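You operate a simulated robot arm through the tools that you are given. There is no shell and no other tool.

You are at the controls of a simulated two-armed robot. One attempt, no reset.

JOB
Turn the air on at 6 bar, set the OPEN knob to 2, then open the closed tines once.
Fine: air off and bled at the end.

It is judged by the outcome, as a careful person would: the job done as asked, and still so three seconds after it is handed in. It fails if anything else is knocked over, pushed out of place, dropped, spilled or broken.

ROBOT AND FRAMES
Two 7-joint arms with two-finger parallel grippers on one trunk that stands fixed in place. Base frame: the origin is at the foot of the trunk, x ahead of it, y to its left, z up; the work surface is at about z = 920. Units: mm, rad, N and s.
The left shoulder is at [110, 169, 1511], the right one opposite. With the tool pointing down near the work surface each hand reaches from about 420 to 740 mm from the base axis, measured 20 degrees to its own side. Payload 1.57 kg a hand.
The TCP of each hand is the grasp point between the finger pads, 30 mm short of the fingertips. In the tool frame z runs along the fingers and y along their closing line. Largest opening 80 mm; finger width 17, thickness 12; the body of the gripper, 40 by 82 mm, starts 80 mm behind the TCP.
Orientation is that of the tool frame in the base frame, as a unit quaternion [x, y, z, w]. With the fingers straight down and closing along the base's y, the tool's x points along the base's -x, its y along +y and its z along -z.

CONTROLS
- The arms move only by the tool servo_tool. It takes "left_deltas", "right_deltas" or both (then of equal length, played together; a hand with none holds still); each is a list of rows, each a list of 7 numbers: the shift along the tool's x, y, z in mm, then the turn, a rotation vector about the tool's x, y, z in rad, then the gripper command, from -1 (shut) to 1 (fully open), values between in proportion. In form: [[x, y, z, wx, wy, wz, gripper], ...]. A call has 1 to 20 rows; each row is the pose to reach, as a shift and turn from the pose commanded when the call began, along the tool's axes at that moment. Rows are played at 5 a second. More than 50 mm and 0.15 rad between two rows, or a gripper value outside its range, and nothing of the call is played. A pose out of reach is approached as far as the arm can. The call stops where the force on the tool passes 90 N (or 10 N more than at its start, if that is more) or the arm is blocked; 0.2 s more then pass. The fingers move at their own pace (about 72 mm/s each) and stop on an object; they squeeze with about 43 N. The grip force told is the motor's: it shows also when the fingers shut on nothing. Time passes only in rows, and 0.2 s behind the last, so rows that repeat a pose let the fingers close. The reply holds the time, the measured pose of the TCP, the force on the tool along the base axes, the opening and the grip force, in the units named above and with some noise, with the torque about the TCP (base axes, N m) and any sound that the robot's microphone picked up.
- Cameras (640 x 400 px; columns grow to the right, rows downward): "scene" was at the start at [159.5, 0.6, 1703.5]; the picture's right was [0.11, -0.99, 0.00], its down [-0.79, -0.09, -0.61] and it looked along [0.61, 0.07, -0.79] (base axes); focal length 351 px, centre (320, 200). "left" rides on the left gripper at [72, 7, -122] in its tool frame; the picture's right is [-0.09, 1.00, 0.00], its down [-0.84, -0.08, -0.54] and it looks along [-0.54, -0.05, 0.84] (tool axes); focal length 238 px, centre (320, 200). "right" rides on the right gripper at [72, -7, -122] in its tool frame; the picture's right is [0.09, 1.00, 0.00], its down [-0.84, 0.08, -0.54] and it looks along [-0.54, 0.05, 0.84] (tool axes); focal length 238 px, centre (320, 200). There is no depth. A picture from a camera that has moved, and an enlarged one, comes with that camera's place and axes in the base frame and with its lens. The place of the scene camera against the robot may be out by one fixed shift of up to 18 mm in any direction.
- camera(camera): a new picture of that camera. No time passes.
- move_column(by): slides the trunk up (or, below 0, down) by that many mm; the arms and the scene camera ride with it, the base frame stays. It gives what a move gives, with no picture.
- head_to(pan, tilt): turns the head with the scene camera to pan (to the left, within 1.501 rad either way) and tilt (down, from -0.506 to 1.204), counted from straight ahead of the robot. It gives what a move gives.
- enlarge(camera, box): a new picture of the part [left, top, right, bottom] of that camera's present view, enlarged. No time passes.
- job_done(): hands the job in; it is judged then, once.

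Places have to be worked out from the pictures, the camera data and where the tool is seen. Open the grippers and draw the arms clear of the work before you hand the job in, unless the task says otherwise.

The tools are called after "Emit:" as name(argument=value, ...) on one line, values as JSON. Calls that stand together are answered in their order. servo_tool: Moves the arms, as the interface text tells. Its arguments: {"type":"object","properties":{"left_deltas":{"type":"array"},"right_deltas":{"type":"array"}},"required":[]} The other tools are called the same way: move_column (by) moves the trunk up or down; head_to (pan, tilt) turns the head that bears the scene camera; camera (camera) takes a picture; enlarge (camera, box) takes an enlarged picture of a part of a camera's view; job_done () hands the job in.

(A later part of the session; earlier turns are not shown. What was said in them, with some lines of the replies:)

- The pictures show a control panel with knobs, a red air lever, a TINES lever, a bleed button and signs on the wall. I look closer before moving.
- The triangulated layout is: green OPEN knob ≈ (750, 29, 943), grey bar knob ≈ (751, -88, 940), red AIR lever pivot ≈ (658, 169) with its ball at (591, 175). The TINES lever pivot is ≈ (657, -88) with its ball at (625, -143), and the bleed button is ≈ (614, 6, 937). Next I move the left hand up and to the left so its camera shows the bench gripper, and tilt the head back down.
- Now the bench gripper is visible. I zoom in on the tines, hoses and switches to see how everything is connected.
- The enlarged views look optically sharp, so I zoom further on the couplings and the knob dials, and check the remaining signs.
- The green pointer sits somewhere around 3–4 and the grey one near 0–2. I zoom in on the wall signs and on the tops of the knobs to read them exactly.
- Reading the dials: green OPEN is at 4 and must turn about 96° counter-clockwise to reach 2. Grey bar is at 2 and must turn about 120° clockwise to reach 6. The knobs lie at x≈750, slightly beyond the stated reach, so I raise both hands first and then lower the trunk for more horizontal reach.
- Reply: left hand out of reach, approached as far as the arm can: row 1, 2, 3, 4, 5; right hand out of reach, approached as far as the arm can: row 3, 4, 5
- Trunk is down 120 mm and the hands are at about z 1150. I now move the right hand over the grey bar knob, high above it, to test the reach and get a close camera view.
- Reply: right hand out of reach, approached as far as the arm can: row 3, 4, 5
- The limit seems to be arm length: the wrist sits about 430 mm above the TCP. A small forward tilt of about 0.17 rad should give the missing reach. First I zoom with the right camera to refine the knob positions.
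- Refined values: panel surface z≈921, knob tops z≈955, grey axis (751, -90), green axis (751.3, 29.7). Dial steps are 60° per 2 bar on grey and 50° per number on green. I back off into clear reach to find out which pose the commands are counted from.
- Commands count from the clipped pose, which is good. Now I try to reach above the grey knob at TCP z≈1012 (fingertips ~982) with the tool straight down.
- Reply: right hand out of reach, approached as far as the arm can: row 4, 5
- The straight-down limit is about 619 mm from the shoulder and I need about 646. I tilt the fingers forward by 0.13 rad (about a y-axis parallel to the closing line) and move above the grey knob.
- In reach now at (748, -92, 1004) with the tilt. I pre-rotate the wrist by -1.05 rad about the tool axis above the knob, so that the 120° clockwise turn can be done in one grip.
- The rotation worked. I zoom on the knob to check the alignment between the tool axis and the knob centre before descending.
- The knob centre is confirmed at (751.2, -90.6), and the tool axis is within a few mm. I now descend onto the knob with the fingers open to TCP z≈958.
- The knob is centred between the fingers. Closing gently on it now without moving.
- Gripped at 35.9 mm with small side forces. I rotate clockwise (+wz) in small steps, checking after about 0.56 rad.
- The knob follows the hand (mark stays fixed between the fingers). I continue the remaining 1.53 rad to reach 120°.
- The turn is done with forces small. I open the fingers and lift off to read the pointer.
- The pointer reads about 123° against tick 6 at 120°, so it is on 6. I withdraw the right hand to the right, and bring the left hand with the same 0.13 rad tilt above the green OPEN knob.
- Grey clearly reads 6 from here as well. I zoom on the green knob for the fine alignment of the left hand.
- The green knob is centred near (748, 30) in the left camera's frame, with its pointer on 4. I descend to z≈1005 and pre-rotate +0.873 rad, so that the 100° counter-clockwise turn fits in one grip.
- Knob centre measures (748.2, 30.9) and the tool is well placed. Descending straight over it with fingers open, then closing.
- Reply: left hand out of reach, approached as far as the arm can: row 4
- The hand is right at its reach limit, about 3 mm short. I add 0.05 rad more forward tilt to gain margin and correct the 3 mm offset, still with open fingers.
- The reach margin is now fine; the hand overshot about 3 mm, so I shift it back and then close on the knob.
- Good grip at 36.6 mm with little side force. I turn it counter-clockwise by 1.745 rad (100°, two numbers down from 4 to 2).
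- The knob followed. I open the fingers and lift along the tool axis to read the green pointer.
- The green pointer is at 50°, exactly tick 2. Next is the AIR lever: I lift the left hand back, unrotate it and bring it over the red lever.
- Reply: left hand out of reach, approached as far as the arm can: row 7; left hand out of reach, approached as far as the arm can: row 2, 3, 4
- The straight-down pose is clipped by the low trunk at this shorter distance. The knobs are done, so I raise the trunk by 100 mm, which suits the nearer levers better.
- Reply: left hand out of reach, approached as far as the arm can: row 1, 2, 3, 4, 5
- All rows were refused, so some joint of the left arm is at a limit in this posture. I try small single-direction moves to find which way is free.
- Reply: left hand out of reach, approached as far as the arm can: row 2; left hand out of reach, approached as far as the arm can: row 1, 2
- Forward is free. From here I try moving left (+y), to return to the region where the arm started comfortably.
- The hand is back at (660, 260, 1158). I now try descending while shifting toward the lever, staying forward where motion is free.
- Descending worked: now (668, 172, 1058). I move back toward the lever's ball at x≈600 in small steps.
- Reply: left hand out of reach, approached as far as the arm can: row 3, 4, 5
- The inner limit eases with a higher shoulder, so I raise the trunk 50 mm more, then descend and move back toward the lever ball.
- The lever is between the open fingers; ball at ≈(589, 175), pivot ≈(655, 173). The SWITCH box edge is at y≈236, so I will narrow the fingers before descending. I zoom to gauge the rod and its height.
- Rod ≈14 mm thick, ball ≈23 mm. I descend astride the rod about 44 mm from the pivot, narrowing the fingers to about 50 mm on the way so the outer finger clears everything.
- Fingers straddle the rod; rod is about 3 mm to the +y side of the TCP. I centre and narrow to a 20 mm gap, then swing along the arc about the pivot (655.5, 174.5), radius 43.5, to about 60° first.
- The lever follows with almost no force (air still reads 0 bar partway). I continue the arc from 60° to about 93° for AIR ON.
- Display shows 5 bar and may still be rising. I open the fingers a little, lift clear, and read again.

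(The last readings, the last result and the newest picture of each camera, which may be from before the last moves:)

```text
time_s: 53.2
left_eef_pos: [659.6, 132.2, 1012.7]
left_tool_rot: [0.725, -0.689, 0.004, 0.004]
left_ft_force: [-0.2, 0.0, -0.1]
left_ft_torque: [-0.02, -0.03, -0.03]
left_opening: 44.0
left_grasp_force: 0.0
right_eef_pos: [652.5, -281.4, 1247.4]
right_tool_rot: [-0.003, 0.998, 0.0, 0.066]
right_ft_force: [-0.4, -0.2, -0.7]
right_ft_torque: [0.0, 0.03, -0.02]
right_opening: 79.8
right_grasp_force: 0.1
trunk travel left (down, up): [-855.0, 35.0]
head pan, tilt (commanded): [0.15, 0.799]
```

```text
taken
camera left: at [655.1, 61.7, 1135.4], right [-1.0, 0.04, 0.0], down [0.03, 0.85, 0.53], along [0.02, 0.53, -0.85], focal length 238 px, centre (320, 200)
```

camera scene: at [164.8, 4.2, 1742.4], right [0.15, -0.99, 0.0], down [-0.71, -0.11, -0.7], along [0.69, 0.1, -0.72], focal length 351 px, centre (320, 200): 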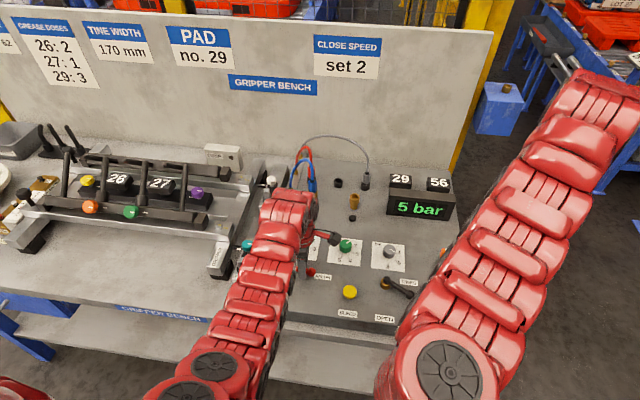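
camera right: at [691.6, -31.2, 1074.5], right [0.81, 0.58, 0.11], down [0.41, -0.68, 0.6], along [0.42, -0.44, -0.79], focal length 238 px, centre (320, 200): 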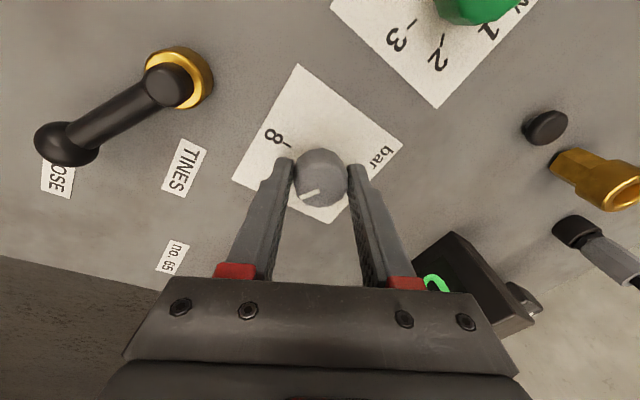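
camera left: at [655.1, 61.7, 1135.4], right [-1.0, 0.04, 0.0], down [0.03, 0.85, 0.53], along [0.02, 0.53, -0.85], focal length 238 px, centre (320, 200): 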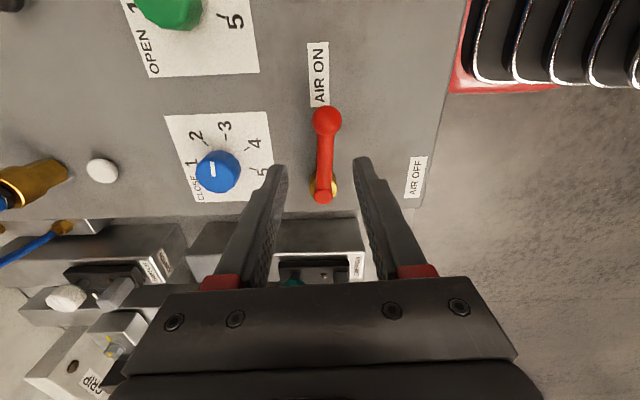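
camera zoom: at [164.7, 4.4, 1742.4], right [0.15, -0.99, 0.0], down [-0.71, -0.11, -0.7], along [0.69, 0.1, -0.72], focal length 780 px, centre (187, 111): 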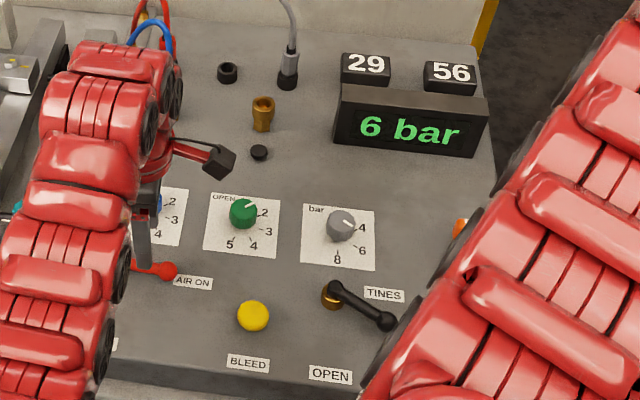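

The display reads 6 bar with AIR ON, OPEN at 2. Now the TINES lever: I bring the right hand over it, removing the tilt, and raise the left hand a bit to keep clear.

Emit:
servo_tool(left_deltas=[[0, 0, -7, 0, 0, 0, 0.1], [0, 0, -14, 0, 0, 0, 0.1], [0, 0, -20, 0, 0, 0, 0.1], [0, 0, -25, 0, 0, 0, 0.1], [0, 0, -25, 0, 0, 0, 0.1], [0, 0, -25, 0, 0, 0, 0.1], [0, 0, -25, 0, 0, 0, 0.1]], right_deltas=[[3, 10, 30, 0, 0.02, 0, 1], [8, 30, 60, 0, 0.04, 0, 1], [13, 55, 90, 0, 0.06, 0, 1], [19, 80, 120, 0, 0.09, 0, 1], [26, 105, 150, 0, 0.11, 0, 1], [32, 130, 175, 0, 0.13, 0, 1], [35, 150, 187, 0, 0.13, 0, 1]])

Emit:
camera(camera="right")

Emit:
camera(camera="scene")

```text
time_s: 54.8
left_eef_pos: [657.5, 132.4, 1038.1]
left_tool_rot: [0.726, -0.688, 0.004, 0.003]
left_ft_force: [-0.5, -0.1, -0.2]
left_ft_torque: [-0.01, 0.0, -0.01]
left_opening: 44.2
left_grasp_force: 0.1
right_eef_pos: [645.9, -130.2, 1059.3]
right_tool_rot: [-0.002, 1.0, 0.0, 0.0]
right_ft_force: [0.6, -1.1, -0.7]
right_ft_torque: [0.01, -0.01, 0.01]
right_opening: 80.3
right_grasp_force: 0.0
right hand out of reach, approached as far as the arm can: row 2
trunk travel left (down, up): [-855.0, 35.0]
head pan, tilt (commanded): [0.15, 0.799]
```

```text
taken
camera right: at [576.2, -137.2, 1181.4], right [-0.1, 1.0, 0.0], down [0.84, 0.08, 0.54], along [0.54, 0.05, -0.84], focal length 238 px, centre (320, 200)
```

right: 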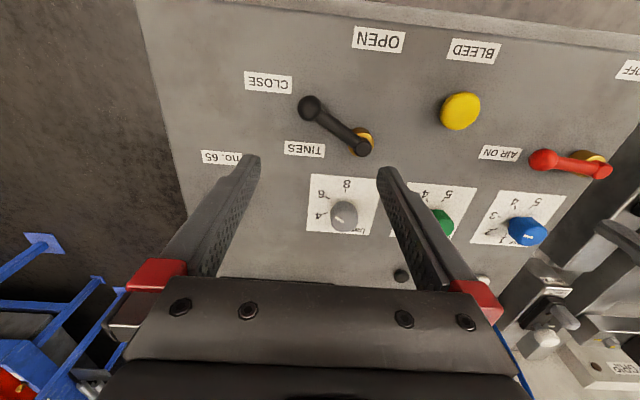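

```text
taken
camera scene: at [164.8, 4.7, 1742.4], right [0.15, -0.99, 0.0], down [-0.71, -0.11, -0.7], along [0.69, 0.1, -0.72], focal length 351 px, centre (320, 200)
```

scene: 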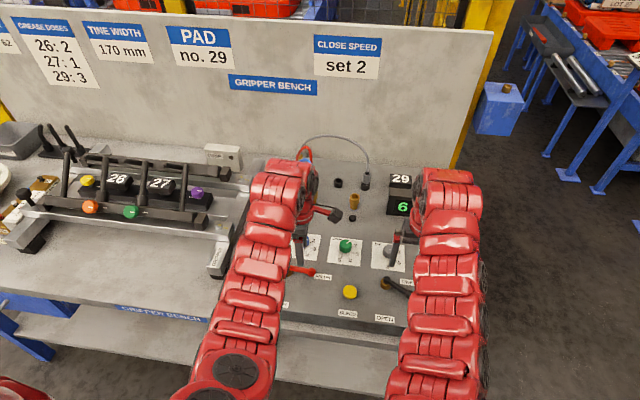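

TINES pivot measures (657.5, -87.5), ball (624.5, -142.5), so the lever lies 59° from -x. I rotate the right hand by -1.03 rad, narrow to 50 mm and move above the rod at radius 44.

Emit:
servo_tool(right_deltas=[[1.6, 0.6, 6, 0, 0, -0.13, 0.6], [3.2, 1.2, 13, 0, 0, -0.26, 0.25], [4.8, 1.8, 20, 0, 0, -0.39, 0.25], [6.4, 2.4, 27, 0, 0, -0.52, 0.25], [8, 3, 34, 0, 0, -0.65, 0.25], [9.6, 3.6, 41, 0, 0, -0.78, 0.25], [11.5, 4.3, 48, 0, 0, -0.91, 0.25], [13, 4.9, 54, 0, 0, -1.03, 0.25], [13, 4.9, 54, 0, 0, -1.03, 0.25]])

Emit:
camera(camera="right")

```text
time_s: 56.8
left_eef_pos: [657.9, 131.1, 1038.8]
left_tool_rot: [0.725, -0.689, 0.004, 0.004]
left_ft_force: [-0.8, 0.4, 0.2]
left_ft_torque: [0.01, 0.01, -0.02]
left_opening: 44.1
left_grasp_force: 0.1
right_eef_pos: [629.5, -126.7, 1004.5]
right_tool_rot: [-0.496, 0.868, -0.001, 0.001]
right_ft_force: [-0.2, -0.3, -0.8]
right_ft_torque: [-0.01, 0.0, -0.01]
right_opening: 49.9
right_grasp_force: 0.0
trunk travel left (down, up): [-855.0, 35.0]
head pan, tilt (commanded): [0.15, 0.799]
```

```text
taken
camera right: at [599.8, -191.2, 1127.0], right [-0.9, 0.43, 0.0], down [0.36, 0.76, 0.54], along [0.23, 0.49, -0.84], focal length 238 px, centre (320, 200)
```

right: 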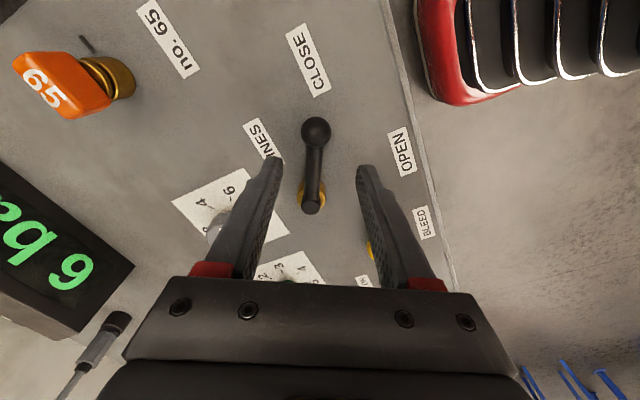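

The rod is about 5 mm to the -y side in the tool frame. I centre over it and descend astride with the 50 mm gap, then narrow to 20 mm.

Emit:
servo_tool(right_deltas=[[-1, -2.5, 5, 0, 0, 0, 0.25], [-2, -4.7, 15, 0, 0, 0, 0.25], [-2, -4.7, 30, 0, 0, 0, 0.25], [-2, -4.7, 46, 0, 0, 0, 0.25], [-2, -4.7, 46, 0, 0, 0, 0.25]])

Emit:
camera(camera="right")

```text
time_s: 58.0
left_eef_pos: [658.1, 130.9, 1040.3]
left_tool_rot: [0.726, -0.688, 0.004, 0.003]
left_ft_force: [0.4, 0.0, 0.5]
left_ft_torque: [0.0, 0.02, -0.01]
left_opening: 44.3
left_grasp_force: 0.0
right_eef_pos: [634.4, -127.9, 956.9]
right_tool_rot: [-0.495, 0.869, 0.0, 0.001]
right_ft_force: [0.1, 0.0, 0.2]
right_ft_torque: [-0.01, -0.01, 0.0]
right_opening: 50.0
right_grasp_force: 0.1
trunk travel left (down, up): [-855.0, 35.0]
head pan, tilt (commanded): [0.15, 0.799]
```

```text
taken
camera right: at [605.0, -192.2, 1079.6], right [-0.9, 0.43, 0.0], down [0.36, 0.76, 0.54], along [0.23, 0.49, -0.84], focal length 238 px, centre (320, 200)
```

right: 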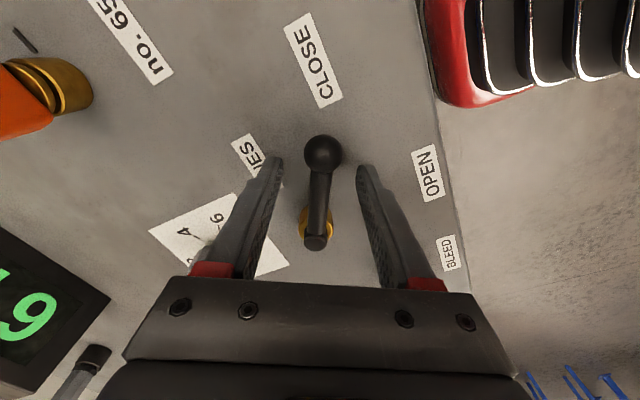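

The rod is centred between the fingers and everything is set (6 bar, OPEN at 2). I narrow the gap and swing the TINES lever in one clean clockwise arc from CLOSE to OPEN.

Emit:
servo_tool(right_deltas=[[0, -0.5, 0, 0, 0, 0, -0.2], [0, -0.5, 0, 0, 0, 0, -0.5], [0, -0.5, 0, 0, 0, 0, -0.5]])

Emit:
servo_tool(right_deltas=[[-0.4, 6.2, 0, 0, 0, 0.14, -0.5], [-1.7, 12.3, 0, 0, 0, 0.28, -0.5], [-3.9, 18.1, 0, 0, 0, 0.42, -0.5], [-6.8, 23.6, 0, 0, 0, 0.56, -0.5], [-10.5, 28.7, 0, 0, 0, 0.7, -0.5], [-14.8, 33.1, 0, 0, 0, 0.84, -0.5], [-19.7, 37, 0, 0, 0, 0.98, -0.5], [-24.3, 39.7, 0, 0, 0, 1.1, -0.5], [-24.3, 39.7, 0, 0, 0, 1.1, -0.5]])

Emit:
camera(camera="right")

Emit:
camera(camera="scene")

```text
time_s: 58.8
left_eef_pos: [657.0, 133.1, 1037.9]
left_tool_rot: [0.725, -0.688, 0.004, 0.004]
left_ft_force: [0.3, 0.4, 0.3]
left_ft_torque: [0.01, -0.02, -0.01]
left_opening: 43.9
left_grasp_force: 0.0
right_eef_pos: [635.9, -126.8, 957.1]
right_tool_rot: [-0.495, 0.869, 0.0, 0.001]
right_ft_force: [0.7, -0.3, -1.0]
right_ft_torque: [0.0, 0.01, -0.03]
right_opening: 20.0
right_grasp_force: 0.0
trunk travel left (down, up): [-855.0, 35.0]
head pan, tilt (commanded): [0.15, 0.799]
```

```text
time_s: 60.8
left_eef_pos: [657.8, 131.6, 1038.5]
left_tool_rot: [0.725, -0.688, 0.004, 0.004]
left_ft_force: [-0.5, 0.6, 0.8]
left_ft_torque: [0.0, -0.01, 0.01]
left_opening: 43.9
left_grasp_force: 0.0
right_eef_pos: [613.0, -84.3, 957.4]
right_tool_rot: [0.033, 0.999, 0.0, 0.001]
right_ft_force: [-0.3, 0.3, -0.3]
right_ft_torque: [0.0, 0.02, 0.02]
right_opening: 20.5
right_grasp_force: 0.5
trunk travel left (down, up): [-855.0, 35.0]
head pan, tilt (commanded): [0.15, 0.799]
```

```text
taken
camera right: at [542.7, -87.8, 1080.1], right [-0.03, 1.0, 0.0], down [0.84, 0.02, 0.54], along [0.54, 0.01, -0.84], focal length 238 px, centre (320, 200)
```

right: 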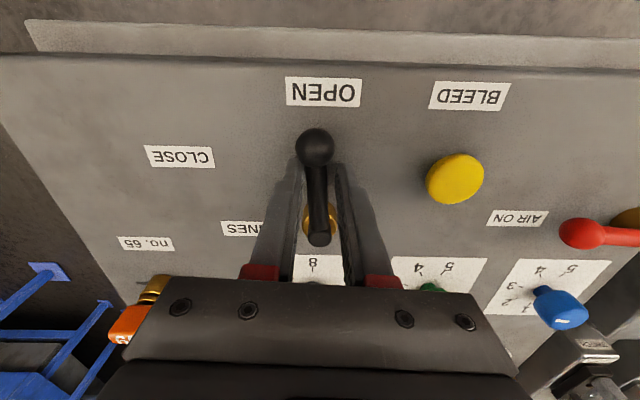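

```text
taken
camera scene: at [164.9, 4.1, 1742.3], right [0.15, -0.99, 0.0], down [-0.71, -0.11, -0.7], along [0.69, 0.1, -0.72], focal length 351 px, centre (320, 200)
```

scene: 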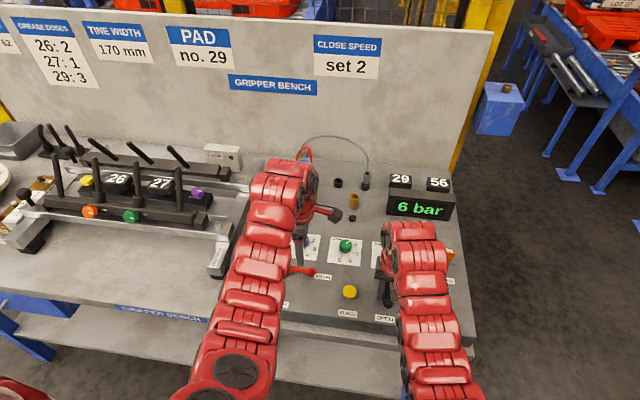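

The lever is at OPEN and the tines are visibly swinging open. I open the fingers, lift straight up, and look at the tines again.

Emit:
servo_tool(right_deltas=[[0, 0, 0, 0, 0, 0, -0.2], [0, 0, 0, 0, 0, 0, 0.1], [0, 0, -15, 0, 0, 0, 0.1], [0, 0, -35, 0, 0, 0, 0.1], [0, 0, -55, 0, 0, 0, 0.1], [0, 0, -70, 0, 0, 0, 0.1]])

Emit:
enlarge(camera="scene", box=[0, 110, 260, 270])

Emit:
camera(camera="right")

```text
time_s: 62.2
left_eef_pos: [657.8, 131.2, 1038.9]
left_tool_rot: [0.724, -0.689, 0.004, 0.003]
left_ft_force: [0.0, -0.5, 0.8]
left_ft_torque: [-0.02, -0.04, 0.03]
left_opening: 43.7
left_grasp_force: 0.0
right_eef_pos: [612.6, -84.5, 1030.8]
right_tool_rot: [0.032, 0.999, 0.0, 0.0]
right_ft_force: [0.0, -0.1, -0.9]
right_ft_torque: [0.0, 0.0, -0.01]
right_opening: 44.0
right_grasp_force: 0.0
trunk travel left (down, up): [-855.0, 35.0]
head pan, tilt (commanded): [0.15, 0.799]
```

```text
2.46 times, centred on (130, 190) of scene
camera zoom: at [164.6, 4.5, 1742.4], right [0.15, -0.99, 0.0], down [-0.71, -0.11, -0.7], along [0.69, 0.1, -0.72], focal length 865 px, centre (788, 225)
```

zoom: 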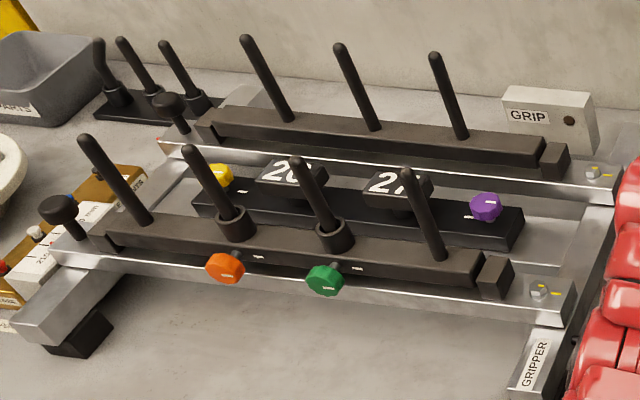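

```text
taken
camera right: at [541.9, -87.5, 1152.6], right [-0.03, 1.0, 0.0], down [0.84, 0.02, 0.54], along [0.54, 0.02, -0.84], focal length 238 px, centre (320, 200)
```

right: 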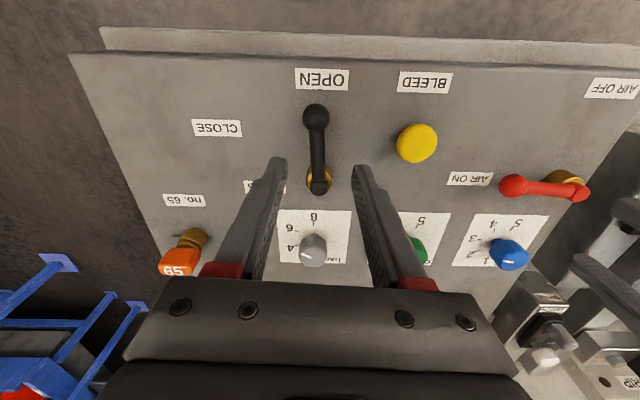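

The tines have swung outward. I wait a moment while raising the right hand and check whether they have come to rest.

Emit:
servo_tool(right_deltas=[[0, 0, -5, 0, 0, 0, 0.1], [0, 0, -10, 0, 0, 0, 0.1], [0, 0, -10, 0, 0, 0, 0.1], [0, 0, -10, 0, 0, 0, 0.1], [0, 0, -10, 0, 0, 0, 0.1], [0, 0, -10, 0, 0, 0, 0.1], [0, 0, -10, 0, 0, 0, 0.1], [0, 0, -10, 0, 0, 0, 0.1], [0, 0, -10, 0, 0, 0, 0.1], [0, 0, -10, 0, 0, 0, 0.1]])

Emit:
enlarge(camera="scene", box=[0, 110, 260, 270])

Emit:
camera(camera="scene")

```text
time_s: 64.4
left_eef_pos: [659.1, 130.8, 1038.7]
left_tool_rot: [0.725, -0.688, 0.004, 0.004]
left_ft_force: [-1.1, 0.3, -0.1]
left_ft_torque: [0.0, -0.02, -0.04]
left_opening: 44.0
left_grasp_force: 0.0
right_eef_pos: [611.8, -85.8, 1038.4]
right_tool_rot: [0.032, 0.999, 0.0, 0.001]
right_ft_force: [0.4, -0.1, 1.5]
right_ft_torque: [0.0, -0.01, 0.0]
right_opening: 44.1
right_grasp_force: 0.1
trunk travel left (down, up): [-855.0, 35.0]
head pan, tilt (commanded): [0.15, 0.799]
```

```text
2.46 times, centred on (130, 190) of scene
camera zoom: at [164.9, 4.3, 1742.3], right [0.15, -0.99, 0.0], down [-0.71, -0.11, -0.7], along [0.69, 0.1, -0.72], focal length 865 px, centre (788, 225)
```

zoom: 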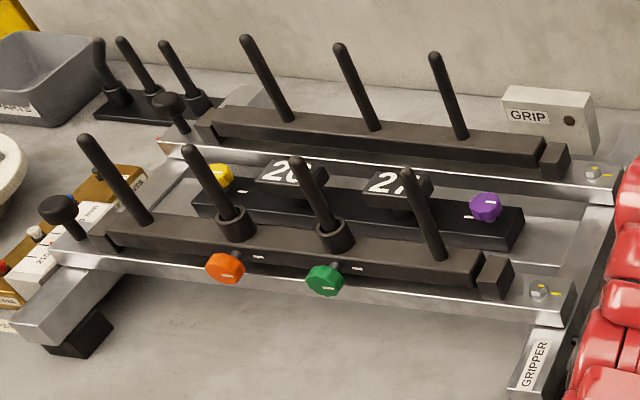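

```text
taken
camera scene: at [164.9, 4.3, 1742.3], right [0.15, -0.99, 0.0], down [-0.71, -0.11, -0.7], along [0.69, 0.1, -0.72], focal length 351 px, centre (320, 200)
```

scene: 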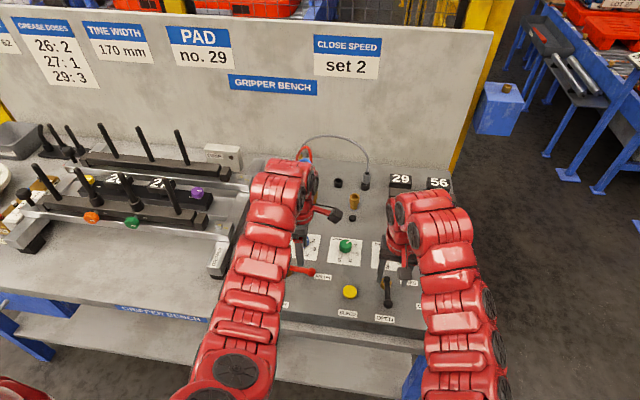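

The tines are open and at rest. The note allows ending with air off and bled, which leaves the bench safe, so I do that too. First I check the left hand's alignment over the AIR lever.

Emit:
camera(camera="left")

Emit:
enlarge(camera="scene", box=[330, 250, 410, 330])

```text
taken
camera left: at [654.2, 61.0, 1161.1], right [-1.0, 0.04, 0.0], down [0.03, 0.85, 0.53], along [0.02, 0.53, -0.85], focal length 238 px, centre (320, 200)
```

left: 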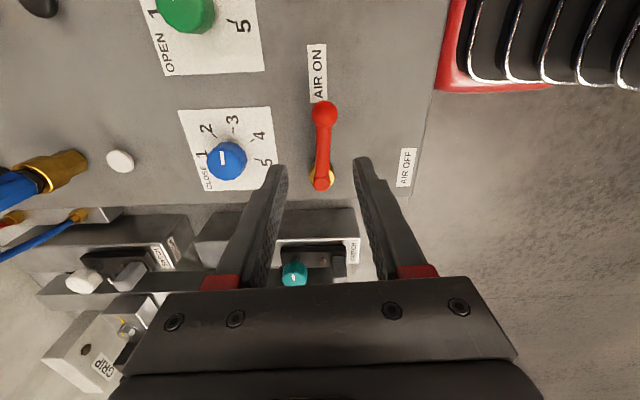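

```text
5.00 times, centred on (370, 290) of scene
camera zoom: at [164.9, 4.3, 1742.3], right [0.15, -0.99, 0.0], down [-0.71, -0.11, -0.7], along [0.69, 0.1, -0.72], focal length 1756 px, centre (70, -250)
```

zoom: 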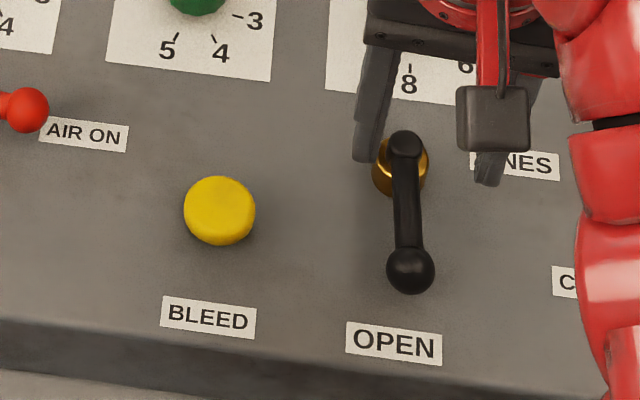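

Alignment is unchanged. I lower the left hand astride the red lever, narrow the gap to 20 mm, and check before swinging.

Emit:
servo_tool(left_deltas=[[0, 0, 20, 0, 0, 0, 0.1], [0, 0, 40, 0, 0, 0, 0.1], [0, 0, 60, 0, 0, 0, 0.1], [0, 0, 80, 0, 0, 0, 0.1], [0, 0, 80, 0, 0, 0, -0.2], [0, 0, 80, 0, 0, 0, -0.5], [0, 0, 80, 0, 0, 0, -0.5]])

Emit:
camera(camera="left")

```text
time_s: 66.0
left_eef_pos: [660.1, 131.2, 957.2]
left_tool_rot: [0.726, -0.688, 0.004, 0.004]
left_ft_force: [0.7, 0.4, -0.1]
left_ft_torque: [-0.03, -0.01, 0.0]
left_opening: 20.2
left_grasp_force: 0.2
right_eef_pos: [611.7, -87.0, 1039.1]
right_tool_rot: [0.032, 0.999, 0.001, 0.001]
right_ft_force: [0.0, 0.0, -0.6]
right_ft_torque: [-0.01, 0.02, 0.01]
right_opening: 44.1
right_grasp_force: 0.1
trunk travel left (down, up): [-855.0, 35.0]
head pan, tilt (commanded): [0.15, 0.799]
```

```text
taken
camera left: at [655.7, 60.4, 1079.6], right [-1.0, 0.04, 0.0], down [0.03, 0.85, 0.53], along [0.02, 0.53, -0.85], focal length 238 px, centre (320, 200)
```

left: 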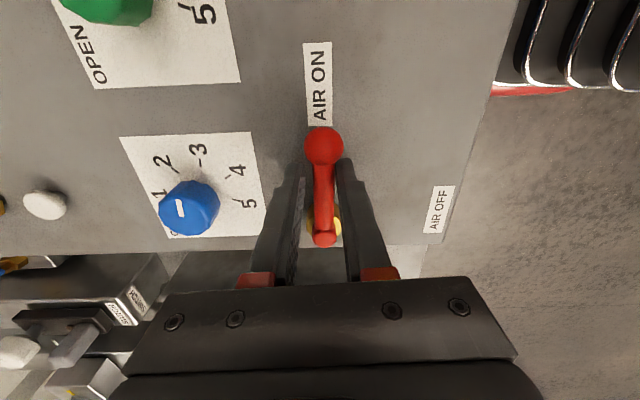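

The rod sits centred between the fingers. I swing the lever back along the same arc to AIR OFF.

Emit:
servo_tool(left_deltas=[[-0.4, 6.1, 0, 0, 0, 0.14, -0.5], [-1.7, 12, 0, 0, 0, 0.28, -0.5], [-3.8, 17.7, 0, 0, 0, 0.42, -0.5], [-6.6, 23.1, 0, 0, 0, 0.56, -0.5], [-10.2, 28, 0, 0, 0, 0.7, -0.5], [-14.5, 32.4, 0, 0, 0, 0.84, -0.5], [-19.3, 36.1, 0, 0, 0, 0.98, -0.5], [-24.6, 39.2, 0, 0, 0, 1.12, -0.5], [-30.2, 41.4, 0, 0, 0, 1.26, -0.5], [-36.1, 42.9, 0, 0, 0, 1.4, -0.5], [-42.2, 43.5, 0, 0, 0, 1.54, -0.5], [-48.7, 43.2, 0, 0, 0, 1.69, -0.5], [-48.7, 43.2, 0, 0, 0, 1.69, -0.5]])

Emit:
camera(camera="left")

Emit:
camera(camera="scene")

```text
time_s: 68.8
left_eef_pos: [613.1, 177.6, 957.6]
left_tool_rot: [0.034, 0.999, -0.006, 0.001]
left_ft_force: [0.5, -0.5, 0.7]
left_ft_torque: [0.0, -0.01, -0.02]
left_opening: 20.4
left_grasp_force: 0.4
right_eef_pos: [612.4, -86.5, 1038.3]
right_tool_rot: [0.032, 0.999, 0.0, 0.0]
right_ft_force: [-0.9, -0.3, 0.6]
right_ft_torque: [-0.01, 0.01, -0.02]
right_opening: 43.8
right_grasp_force: 0.1
trunk travel left (down, up): [-855.0, 35.0]
head pan, tilt (commanded): [0.15, 0.799]
```

```text
taken
camera left: at [540.2, 190.2, 1080.0], right [0.16, 0.99, -0.01], down [0.83, -0.13, 0.54], along [0.54, -0.1, -0.84], focal length 238 px, centre (320, 200)
```

left: 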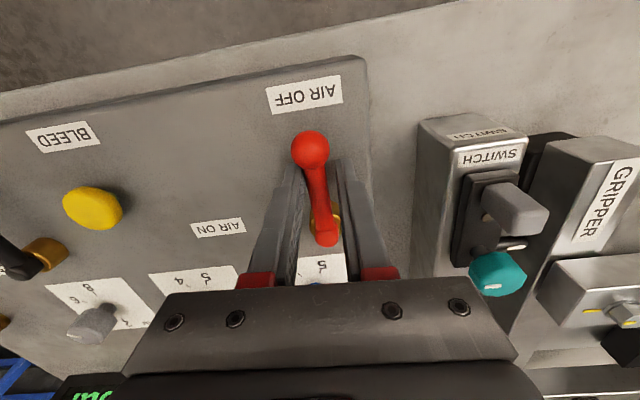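

```text
taken
camera scene: at [164.9, 4.1, 1742.4], right [0.15, -0.99, 0.0], down [-0.71, -0.11, -0.7], along [0.69, 0.1, -0.72], focal length 351 px, centre (320, 200)
```

scene: 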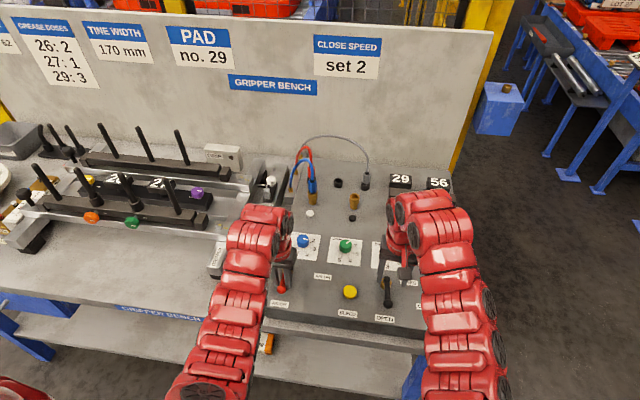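

The lever is back at AIR OFF (ball ≈ (591, 174)). I open the left fingers and lift clear, and at the same time close the right fingers and move them above the BLEED button.

Emit:
servo_tool(left_deltas=[[0, 0, 0, 0, 0, 0, -0.2], [0, -1.5, 0, 0, 0, 0, 0.1], [0, -1.5, -15, 0, 0, 0, 0.1], [0, -1.5, -35, 0, 0, 0, 0.1], [0, -1.5, -55, 0, 0, 0, 0.1], [0, -1.5, -70, 0, 0, 0, 0.1]], right_deltas=[[0, 15, 0, 0, 0, 0, -0.3], [0, 35, 0, 0, 0, 0, -1], [0, 55, 5, 0, 0, 0, -1], [0, 75, 10, 0, 0, 0, -1], [0, 91, 15, 0, 0, 0, -1], [0, 91, 15, 0, 0, 0, -1]])

Emit:
camera(camera="right")

Emit:
camera(camera="scene")

```text
time_s: 70.2
left_eef_pos: [613.9, 176.4, 1030.4]
left_tool_rot: [0.034, 0.999, -0.005, 0.0]
left_ft_force: [0.3, -0.5, 0.1]
left_ft_torque: [-0.03, 0.0, 0.0]
left_opening: 44.0
left_grasp_force: 0.1
right_eef_pos: [617.8, 3.0, 1022.1]
right_tool_rot: [0.032, 0.999, -0.001, 0.001]
right_ft_force: [-0.1, -0.2, -0.2]
right_ft_torque: [0.01, -0.01, -0.01]
right_opening: 0.1
right_grasp_force: 21.0
trunk travel left (down, up): [-855.0, 35.0]
head pan, tilt (commanded): [0.15, 0.799]
```

```text
taken
camera right: at [548.0, 0.8, 1145.4], right [-0.03, 1.0, 0.0], down [0.84, 0.02, 0.54], along [0.54, 0.01, -0.84], focal length 238 px, centre (320, 200)
```

right: 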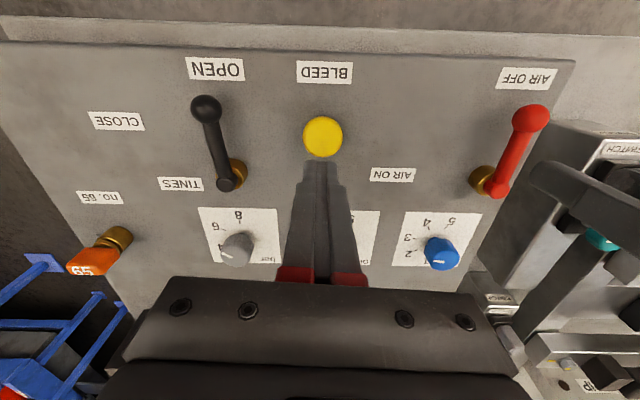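

```text
taken
camera scene: at [164.6, 3.7, 1742.4], right [0.15, -0.99, 0.0], down [-0.71, -0.11, -0.7], along [0.69, 0.1, -0.72], focal length 351 px, centre (320, 200)
```

scene: 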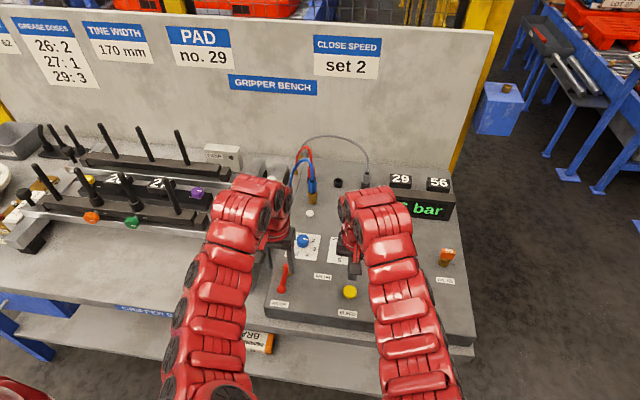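

BLEED centre measures (614.3, 4.4) with the button top near z≈940; the pressure is still trapped in the line. I shift over it and descend to fingertips ≈ z 950.

Emit:
servo_tool(right_deltas=[[2, 0.5, 10, 0, 0, 0, -1], [5, 1.2, 20, 0, 0, 0, -1], [5.3, 1.2, 30, 0, 0, 0, -1], [5.3, 1.2, 40, 0, 0, 0, -1]])

Emit:
camera(camera="right")

Emit:
enlarge(camera="scene", box=[310, 240, 410, 320])

```text
time_s: 71.2
left_eef_pos: [614.7, 177.9, 1028.9]
left_tool_rot: [0.033, 0.999, -0.007, 0.001]
left_ft_force: [0.1, -0.4, 0.6]
left_ft_torque: [0.01, 0.0, 0.0]
left_opening: 44.0
left_grasp_force: 0.0
right_eef_pos: [615.9, 5.7, 983.4]
right_tool_rot: [0.033, 0.999, 0.001, 0.0]
right_ft_force: [0.5, 0.7, 0.3]
right_ft_torque: [0.0, 0.02, -0.04]
right_opening: 0.1
right_grasp_force: 21.5
trunk travel left (down, up): [-855.0, 35.0]
head pan, tilt (commanded): [0.15, 0.799]
```

```text
taken
camera right: at [543.9, 3.2, 1106.8], right [-0.03, 1.0, 0.0], down [0.84, 0.02, 0.54], along [0.54, 0.02, -0.84], focal length 238 px, centre (320, 200)
```

right: 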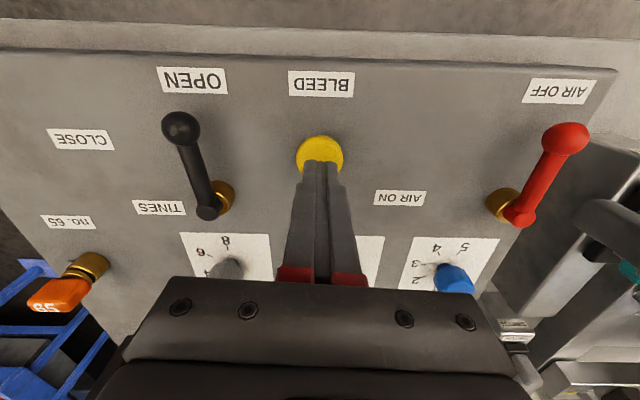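

```text
5.00 times, centred on (360, 280) of scene
camera zoom: at [165.1, 4.2, 1742.3], right [0.15, -0.99, 0.0], down [-0.71, -0.11, -0.7], along [0.69, 0.1, -0.72], focal length 1756 px, centre (120, -200)
```

zoom: 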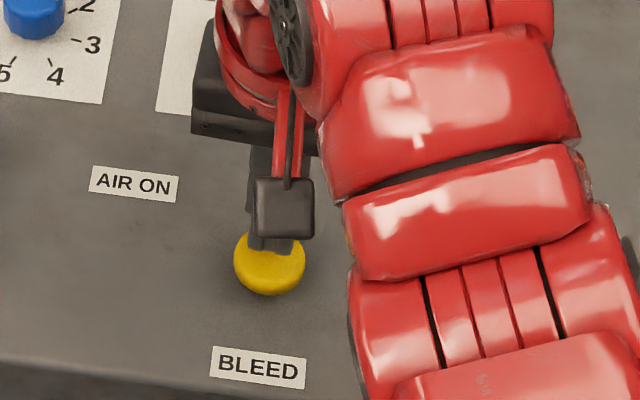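

The closed fingertips are right over the button. I press down slowly in 2 mm steps and watch the force.

Emit:
servo_tool(right_deltas=[[0, 0, 2, 0, 0, 0, -1], [0, 0, 4, 0, 0, 0, -1], [0, 0, 6, 0, 0, 0, -1], [0, 0, 8, 0, 0, 0, -1], [0, 0, 10, 0, 0, 0, -1]])

Emit:
servo_tool(right_deltas=[[0, 0, 1.5, 0, 0, 0, -1], [0, 0, 3, 0, 0, 0, -1], [0, 0, 3, 0, 0, 0, -1]])

Emit:
camera(camera="scene")

```text
time_s: 72.4
left_eef_pos: [613.5, 177.0, 1030.5]
left_tool_rot: [0.034, 0.999, -0.005, 0.001]
left_ft_force: [-0.6, 0.0, 0.6]
left_ft_torque: [0.01, 0.03, -0.01]
left_opening: 44.2
left_grasp_force: 0.0
right_eef_pos: [612.9, 6.0, 974.0]
right_tool_rot: [0.033, 0.999, 0.001, 0.0]
right_ft_force: [0.2, -0.5, -0.3]
right_ft_torque: [-0.01, 0.02, 0.0]
right_opening: 0.0
right_grasp_force: 21.6
trunk travel left (down, up): [-855.0, 35.0]
head pan, tilt (commanded): [0.15, 0.799]
```

```text
time_s: 73.2
left_eef_pos: [613.8, 176.6, 1029.5]
left_tool_rot: [0.035, 0.999, -0.005, 0.001]
left_ft_force: [-0.1, 0.7, -0.2]
left_ft_torque: [-0.01, 0.01, 0.0]
left_opening: 43.9
left_grasp_force: 0.0
right_eef_pos: [614.3, 7.1, 969.1]
right_tool_rot: [0.033, 0.999, 0.0, 0.0]
right_ft_force: [-0.4, -0.1, 1.5]
right_ft_torque: [-0.02, -0.02, 0.0]
right_opening: 0.2
right_grasp_force: 20.9
trunk travel left (down, up): [-855.0, 35.0]
head pan, tilt (commanded): [0.15, 0.799]
```

```text
taken
camera scene: at [164.8, 4.4, 1742.4], right [0.15, -0.99, 0.0], down [-0.71, -0.11, -0.7], along [0.69, 0.1, -0.72], focal length 351 px, centre (320, 200)
```

scene: 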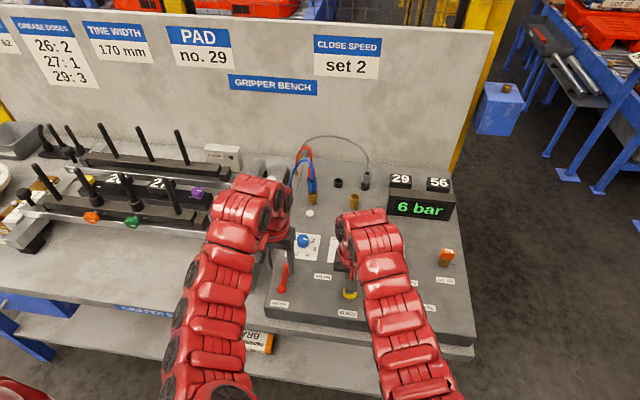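

Just about touching (tips ≈ z 940, still 6 bar trapped). I keep pressing in 1 mm steps.

Emit:
servo_tool(right_deltas=[[0, 0, 1, 0, 0, 0, -1], [0, 0, 2, 0, 0, 0, -1], [0, 0, 3, 0, 0, 0, -1], [0, 0, 3, 0, 0, 0, -1]])

Emit:
enlarge(camera="scene", box=[310, 160, 470, 320])

```text
time_s: 74.2
left_eef_pos: [613.4, 176.4, 1029.6]
left_tool_rot: [0.033, 0.999, -0.006, 0.001]
left_ft_force: [-0.2, 0.0, -0.1]
left_ft_torque: [-0.01, -0.04, 0.01]
left_opening: 43.9
left_grasp_force: 0.0
right_eef_pos: [612.9, 7.1, 967.0]
right_tool_rot: [0.032, 0.999, 0.0, 0.002]
right_ft_force: [-0.6, -0.7, 2.9]
right_ft_torque: [-0.05, 0.0, 0.01]
right_opening: 0.1
right_grasp_force: 21.4
trunk travel left (down, up): [-855.0, 35.0]
head pan, tilt (commanded): [0.15, 0.799]
```

```text
2.50 times, centred on (390, 240) of scene
camera zoom: at [164.5, 4.4, 1742.4], right [0.15, -0.99, 0.0], down [-0.71, -0.11, -0.7], along [0.69, 0.1, -0.72], focal length 878 px, centre (145, 100)
```

zoom: 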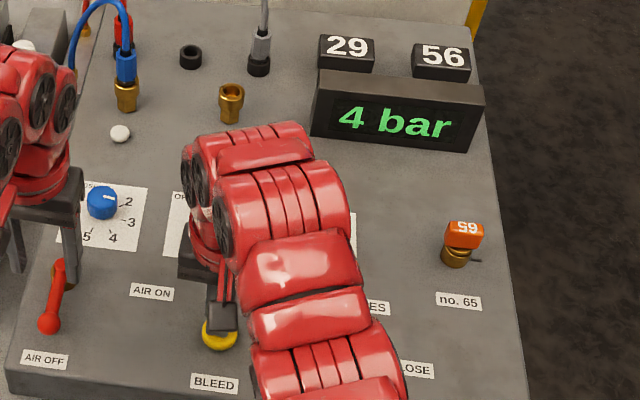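

The bleed is working: the display fell to 4 bar. I hold the button with a slight extra press for about two seconds.

Emit:
servo_tool(right_deltas=[[0, 0, 0.5, 0, 0, 0, -1], [0, 0, 1, 0, 0, 0, -1], [0, 0, 1, 0, 0, 0, -1], [0, 0, 1, 0, 0, 0, -1], [0, 0, 1, 0, 0, 0, -1], [0, 0, 1, 0, 0, 0, -1], [0, 0, 1, 0, 0, 0, -1], [0, 0, 1, 0, 0, 0, -1], [0, 0, 1, 0, 0, 0, -1], [0, 0, 1, 0, 0, 0, -1], [0, 0, 1, 0, 0, 0, -1], [0, 0, 1, 0, 0, 0, -1]])

Emit:
camera(camera="scene")

```text
time_s: 76.8
left_eef_pos: [614.3, 176.8, 1029.8]
left_tool_rot: [0.033, 0.999, -0.005, 0.001]
left_ft_force: [-0.3, -0.3, -0.7]
left_ft_torque: [0.0, 0.02, 0.01]
left_opening: 43.7
left_grasp_force: 0.0
right_eef_pos: [614.0, 7.7, 965.6]
right_tool_rot: [0.032, 0.999, 0.0, 0.001]
right_ft_force: [0.0, 0.7, 2.7]
right_ft_torque: [0.01, 0.0, 0.03]
right_opening: 0.0
right_grasp_force: 21.1
trunk travel left (down, up): [-855.0, 35.0]
head pan, tilt (commanded): [0.15, 0.799]
```

```text
taken
camera scene: at [164.4, 4.4, 1742.4], right [0.15, -0.99, 0.0], down [-0.71, -0.11, -0.7], along [0.69, 0.1, -0.72], focal length 351 px, centre (320, 200)
```

scene: 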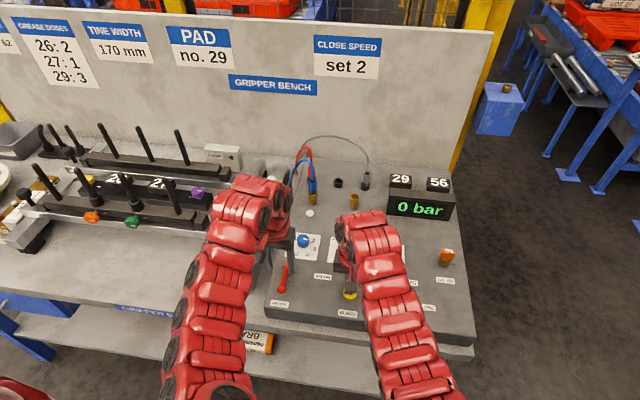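

Display reads 0 bar and the tines are still open. I lift the right hand off the button, open both grippers once clear, and draw both arms up and away.

Emit:
servo_tool(right_deltas=[[0, 0, -20, 0, 0, 0, -1], [0, 0, -45, 0, 0, 0, -1], [0, 0, -70, 0, 0, 0, -0.5], [-8, -30, -85, 0, 0, 0, 0], [-16, -70, -100, 0, 0, 0, 0.5], [-24, -110, -115, 0, 0, 0, 1], [-32, -150, -130, 0, 0, 0, 1], [-40, -190, -145, 0, 0, 0, 1], [-45, -230, -160, 0, 0, 0, 1], [-45, -270, -170, 0, 0, 0, 1]], left_deltas=[[-8, 0, -10, 0, 0, 0, 0.1], [-18, 0, -25, 0, 0, 0, 0.1], [-28, 0, -45, 0, 0, 0, 0.3], [-38, 0, -65, 0, 0, 0, 0.6], [-45, 0, -85, 0, 0, 0, 1], [-50, 10, -100, 0, 0, 0, 1], [-50, 25, -115, 0, 0, 0, 1], [-50, 40, -125, 0, 0, 0, 1], [-50, 55, -130, 0, 0, 0, 1], [-50, 70, -130, 0, 0, 0, 1]])

Emit:
camera(camera="scene")

Emit:
camera(camera="right")

Emit:
camera(camera="left")

```text
time_s: 79.0
left_eef_pos: [668.1, 242.1, 1157.1]
left_tool_rot: [0.034, 0.999, -0.005, 0.0]
left_ft_force: [-0.2, -0.6, 0.1]
left_ft_torque: [0.05, 0.01, 0.02]
left_opening: 79.7
left_grasp_force: 0.0
right_eef_pos: [639.6, -265.6, 1138.1]
right_tool_rot: [0.032, 0.999, -0.001, 0.001]
right_ft_force: [-0.2, -0.9, -0.8]
right_ft_torque: [0.01, 0.0, -0.02]
right_opening: 79.9
right_grasp_force: 0.0
trunk travel left (down, up): [-855.0, 35.0]
head pan, tilt (commanded): [0.15, 0.799]
```

```text
taken
camera scene: at [164.8, 3.7, 1742.3], right [0.15, -0.99, 0.0], down [-0.71, -0.11, -0.7], along [0.69, 0.1, -0.72], focal length 351 px, centre (320, 200)
```

scene: 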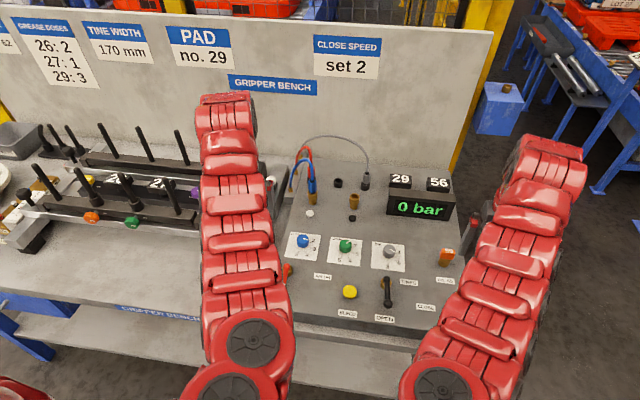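

```text
taken
camera right: at [569.2, -268.1, 1260.3], right [-0.03, 1.0, 0.0], down [0.84, 0.02, 0.54], along [0.54, 0.02, -0.84], focal length 238 px, centre (320, 200)
```

right: 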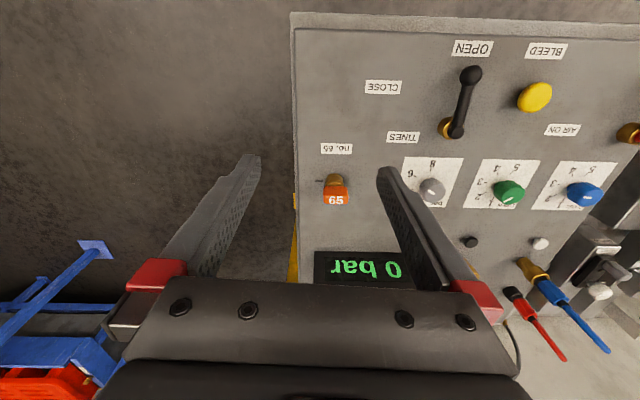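

```text
taken
camera left: at [595.1, 255.1, 1279.5], right [0.16, 0.99, -0.01], down [0.83, -0.13, 0.54], along [0.54, -0.1, -0.84], focal length 238 px, centre (320, 200)
```

left: 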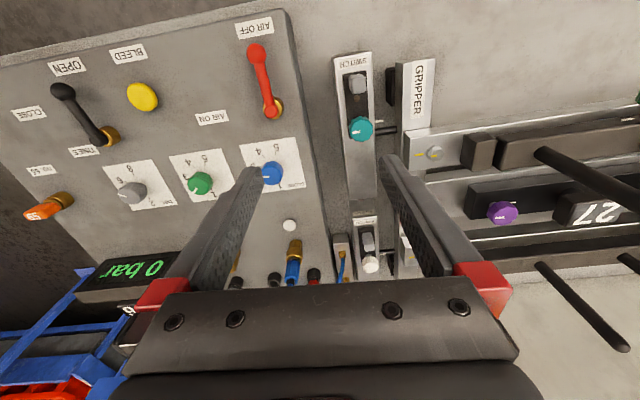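

Both arms are clear with open grippers. I do a last check of the dials, levers and tines.

Emit:
enlarge(camera="scene", box=[270, 160, 470, 330])

Emit:
enlarge(camera="scene", box=[0, 110, 260, 270])

Emit:
enlarge(camera="left", box=[100, 130, 320, 240])

```text
2.35 times, centred on (370, 245) of scene
camera zoom: at [164.8, 3.7, 1742.3], right [0.15, -0.99, 0.0], down [-0.71, -0.11, -0.7], along [0.69, 0.1, -0.72], focal length 826 px, centre (202, 94)
```

zoom: 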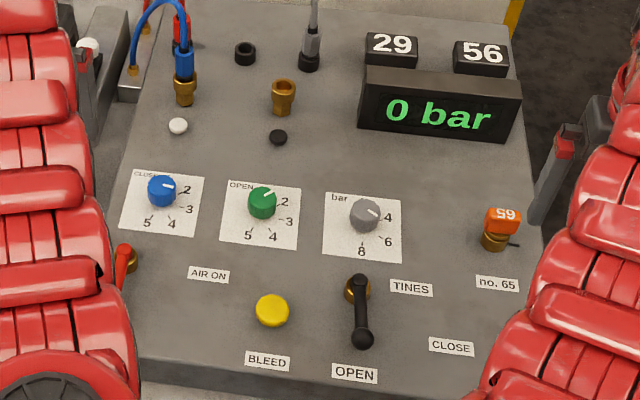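

```text
2.46 times, centred on (130, 190) of scene
camera zoom: at [164.8, 3.7, 1742.3], right [0.15, -0.99, 0.0], down [-0.71, -0.11, -0.7], along [0.69, 0.1, -0.72], focal length 865 px, centre (788, 225)
```

zoom: 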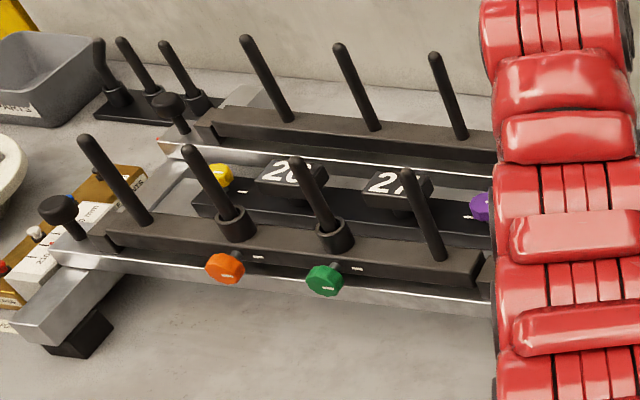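

```text
2.91 times, centred on (210, 185) of left
camera zoom: at [595.1, 255.1, 1279.5], right [0.16, 0.99, -0.01], down [0.83, -0.13, 0.54], along [0.54, -0.1, -0.84], focal length 693 px, centre (640, 244)
```

zoom: 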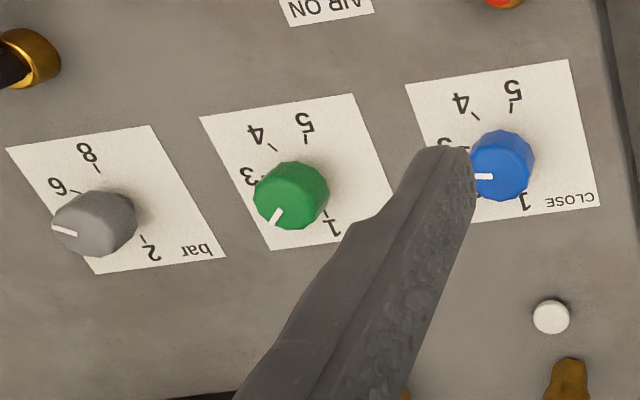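

The final state is as wanted:
- **Bar knob:** at 6; it gave 6 bar with the air on.
- **OPEN knob:** at 2. The CLOSE knob was not touched.
- **Tines:** lever at OPEN, tines opened once and at rest.
- **Air:** off and bled to 0 bar.
- **Arms:** clear, grippers open.

I hand the job in.

Emit:
job_done()

```text
The job is handed in.
```

The job is done and handed in. I set the bar knob to 6 and the OPEN knob to 2, then turned the air on, and the display read 6 bar. One swing of the TINES lever from CLOSE to OPEN opened the tines.

I took "Fine: air off and bled at the end" as permission to make the bench safe. The air is now off and bled, and the display reads 0 bar. The tines stayed open after the bleed.

I did not touch the CLOSE knob or anything else on the bench, and nothing in the last pictures looks moved or knocked over. Both grippers are open and the arms are clear of the work.
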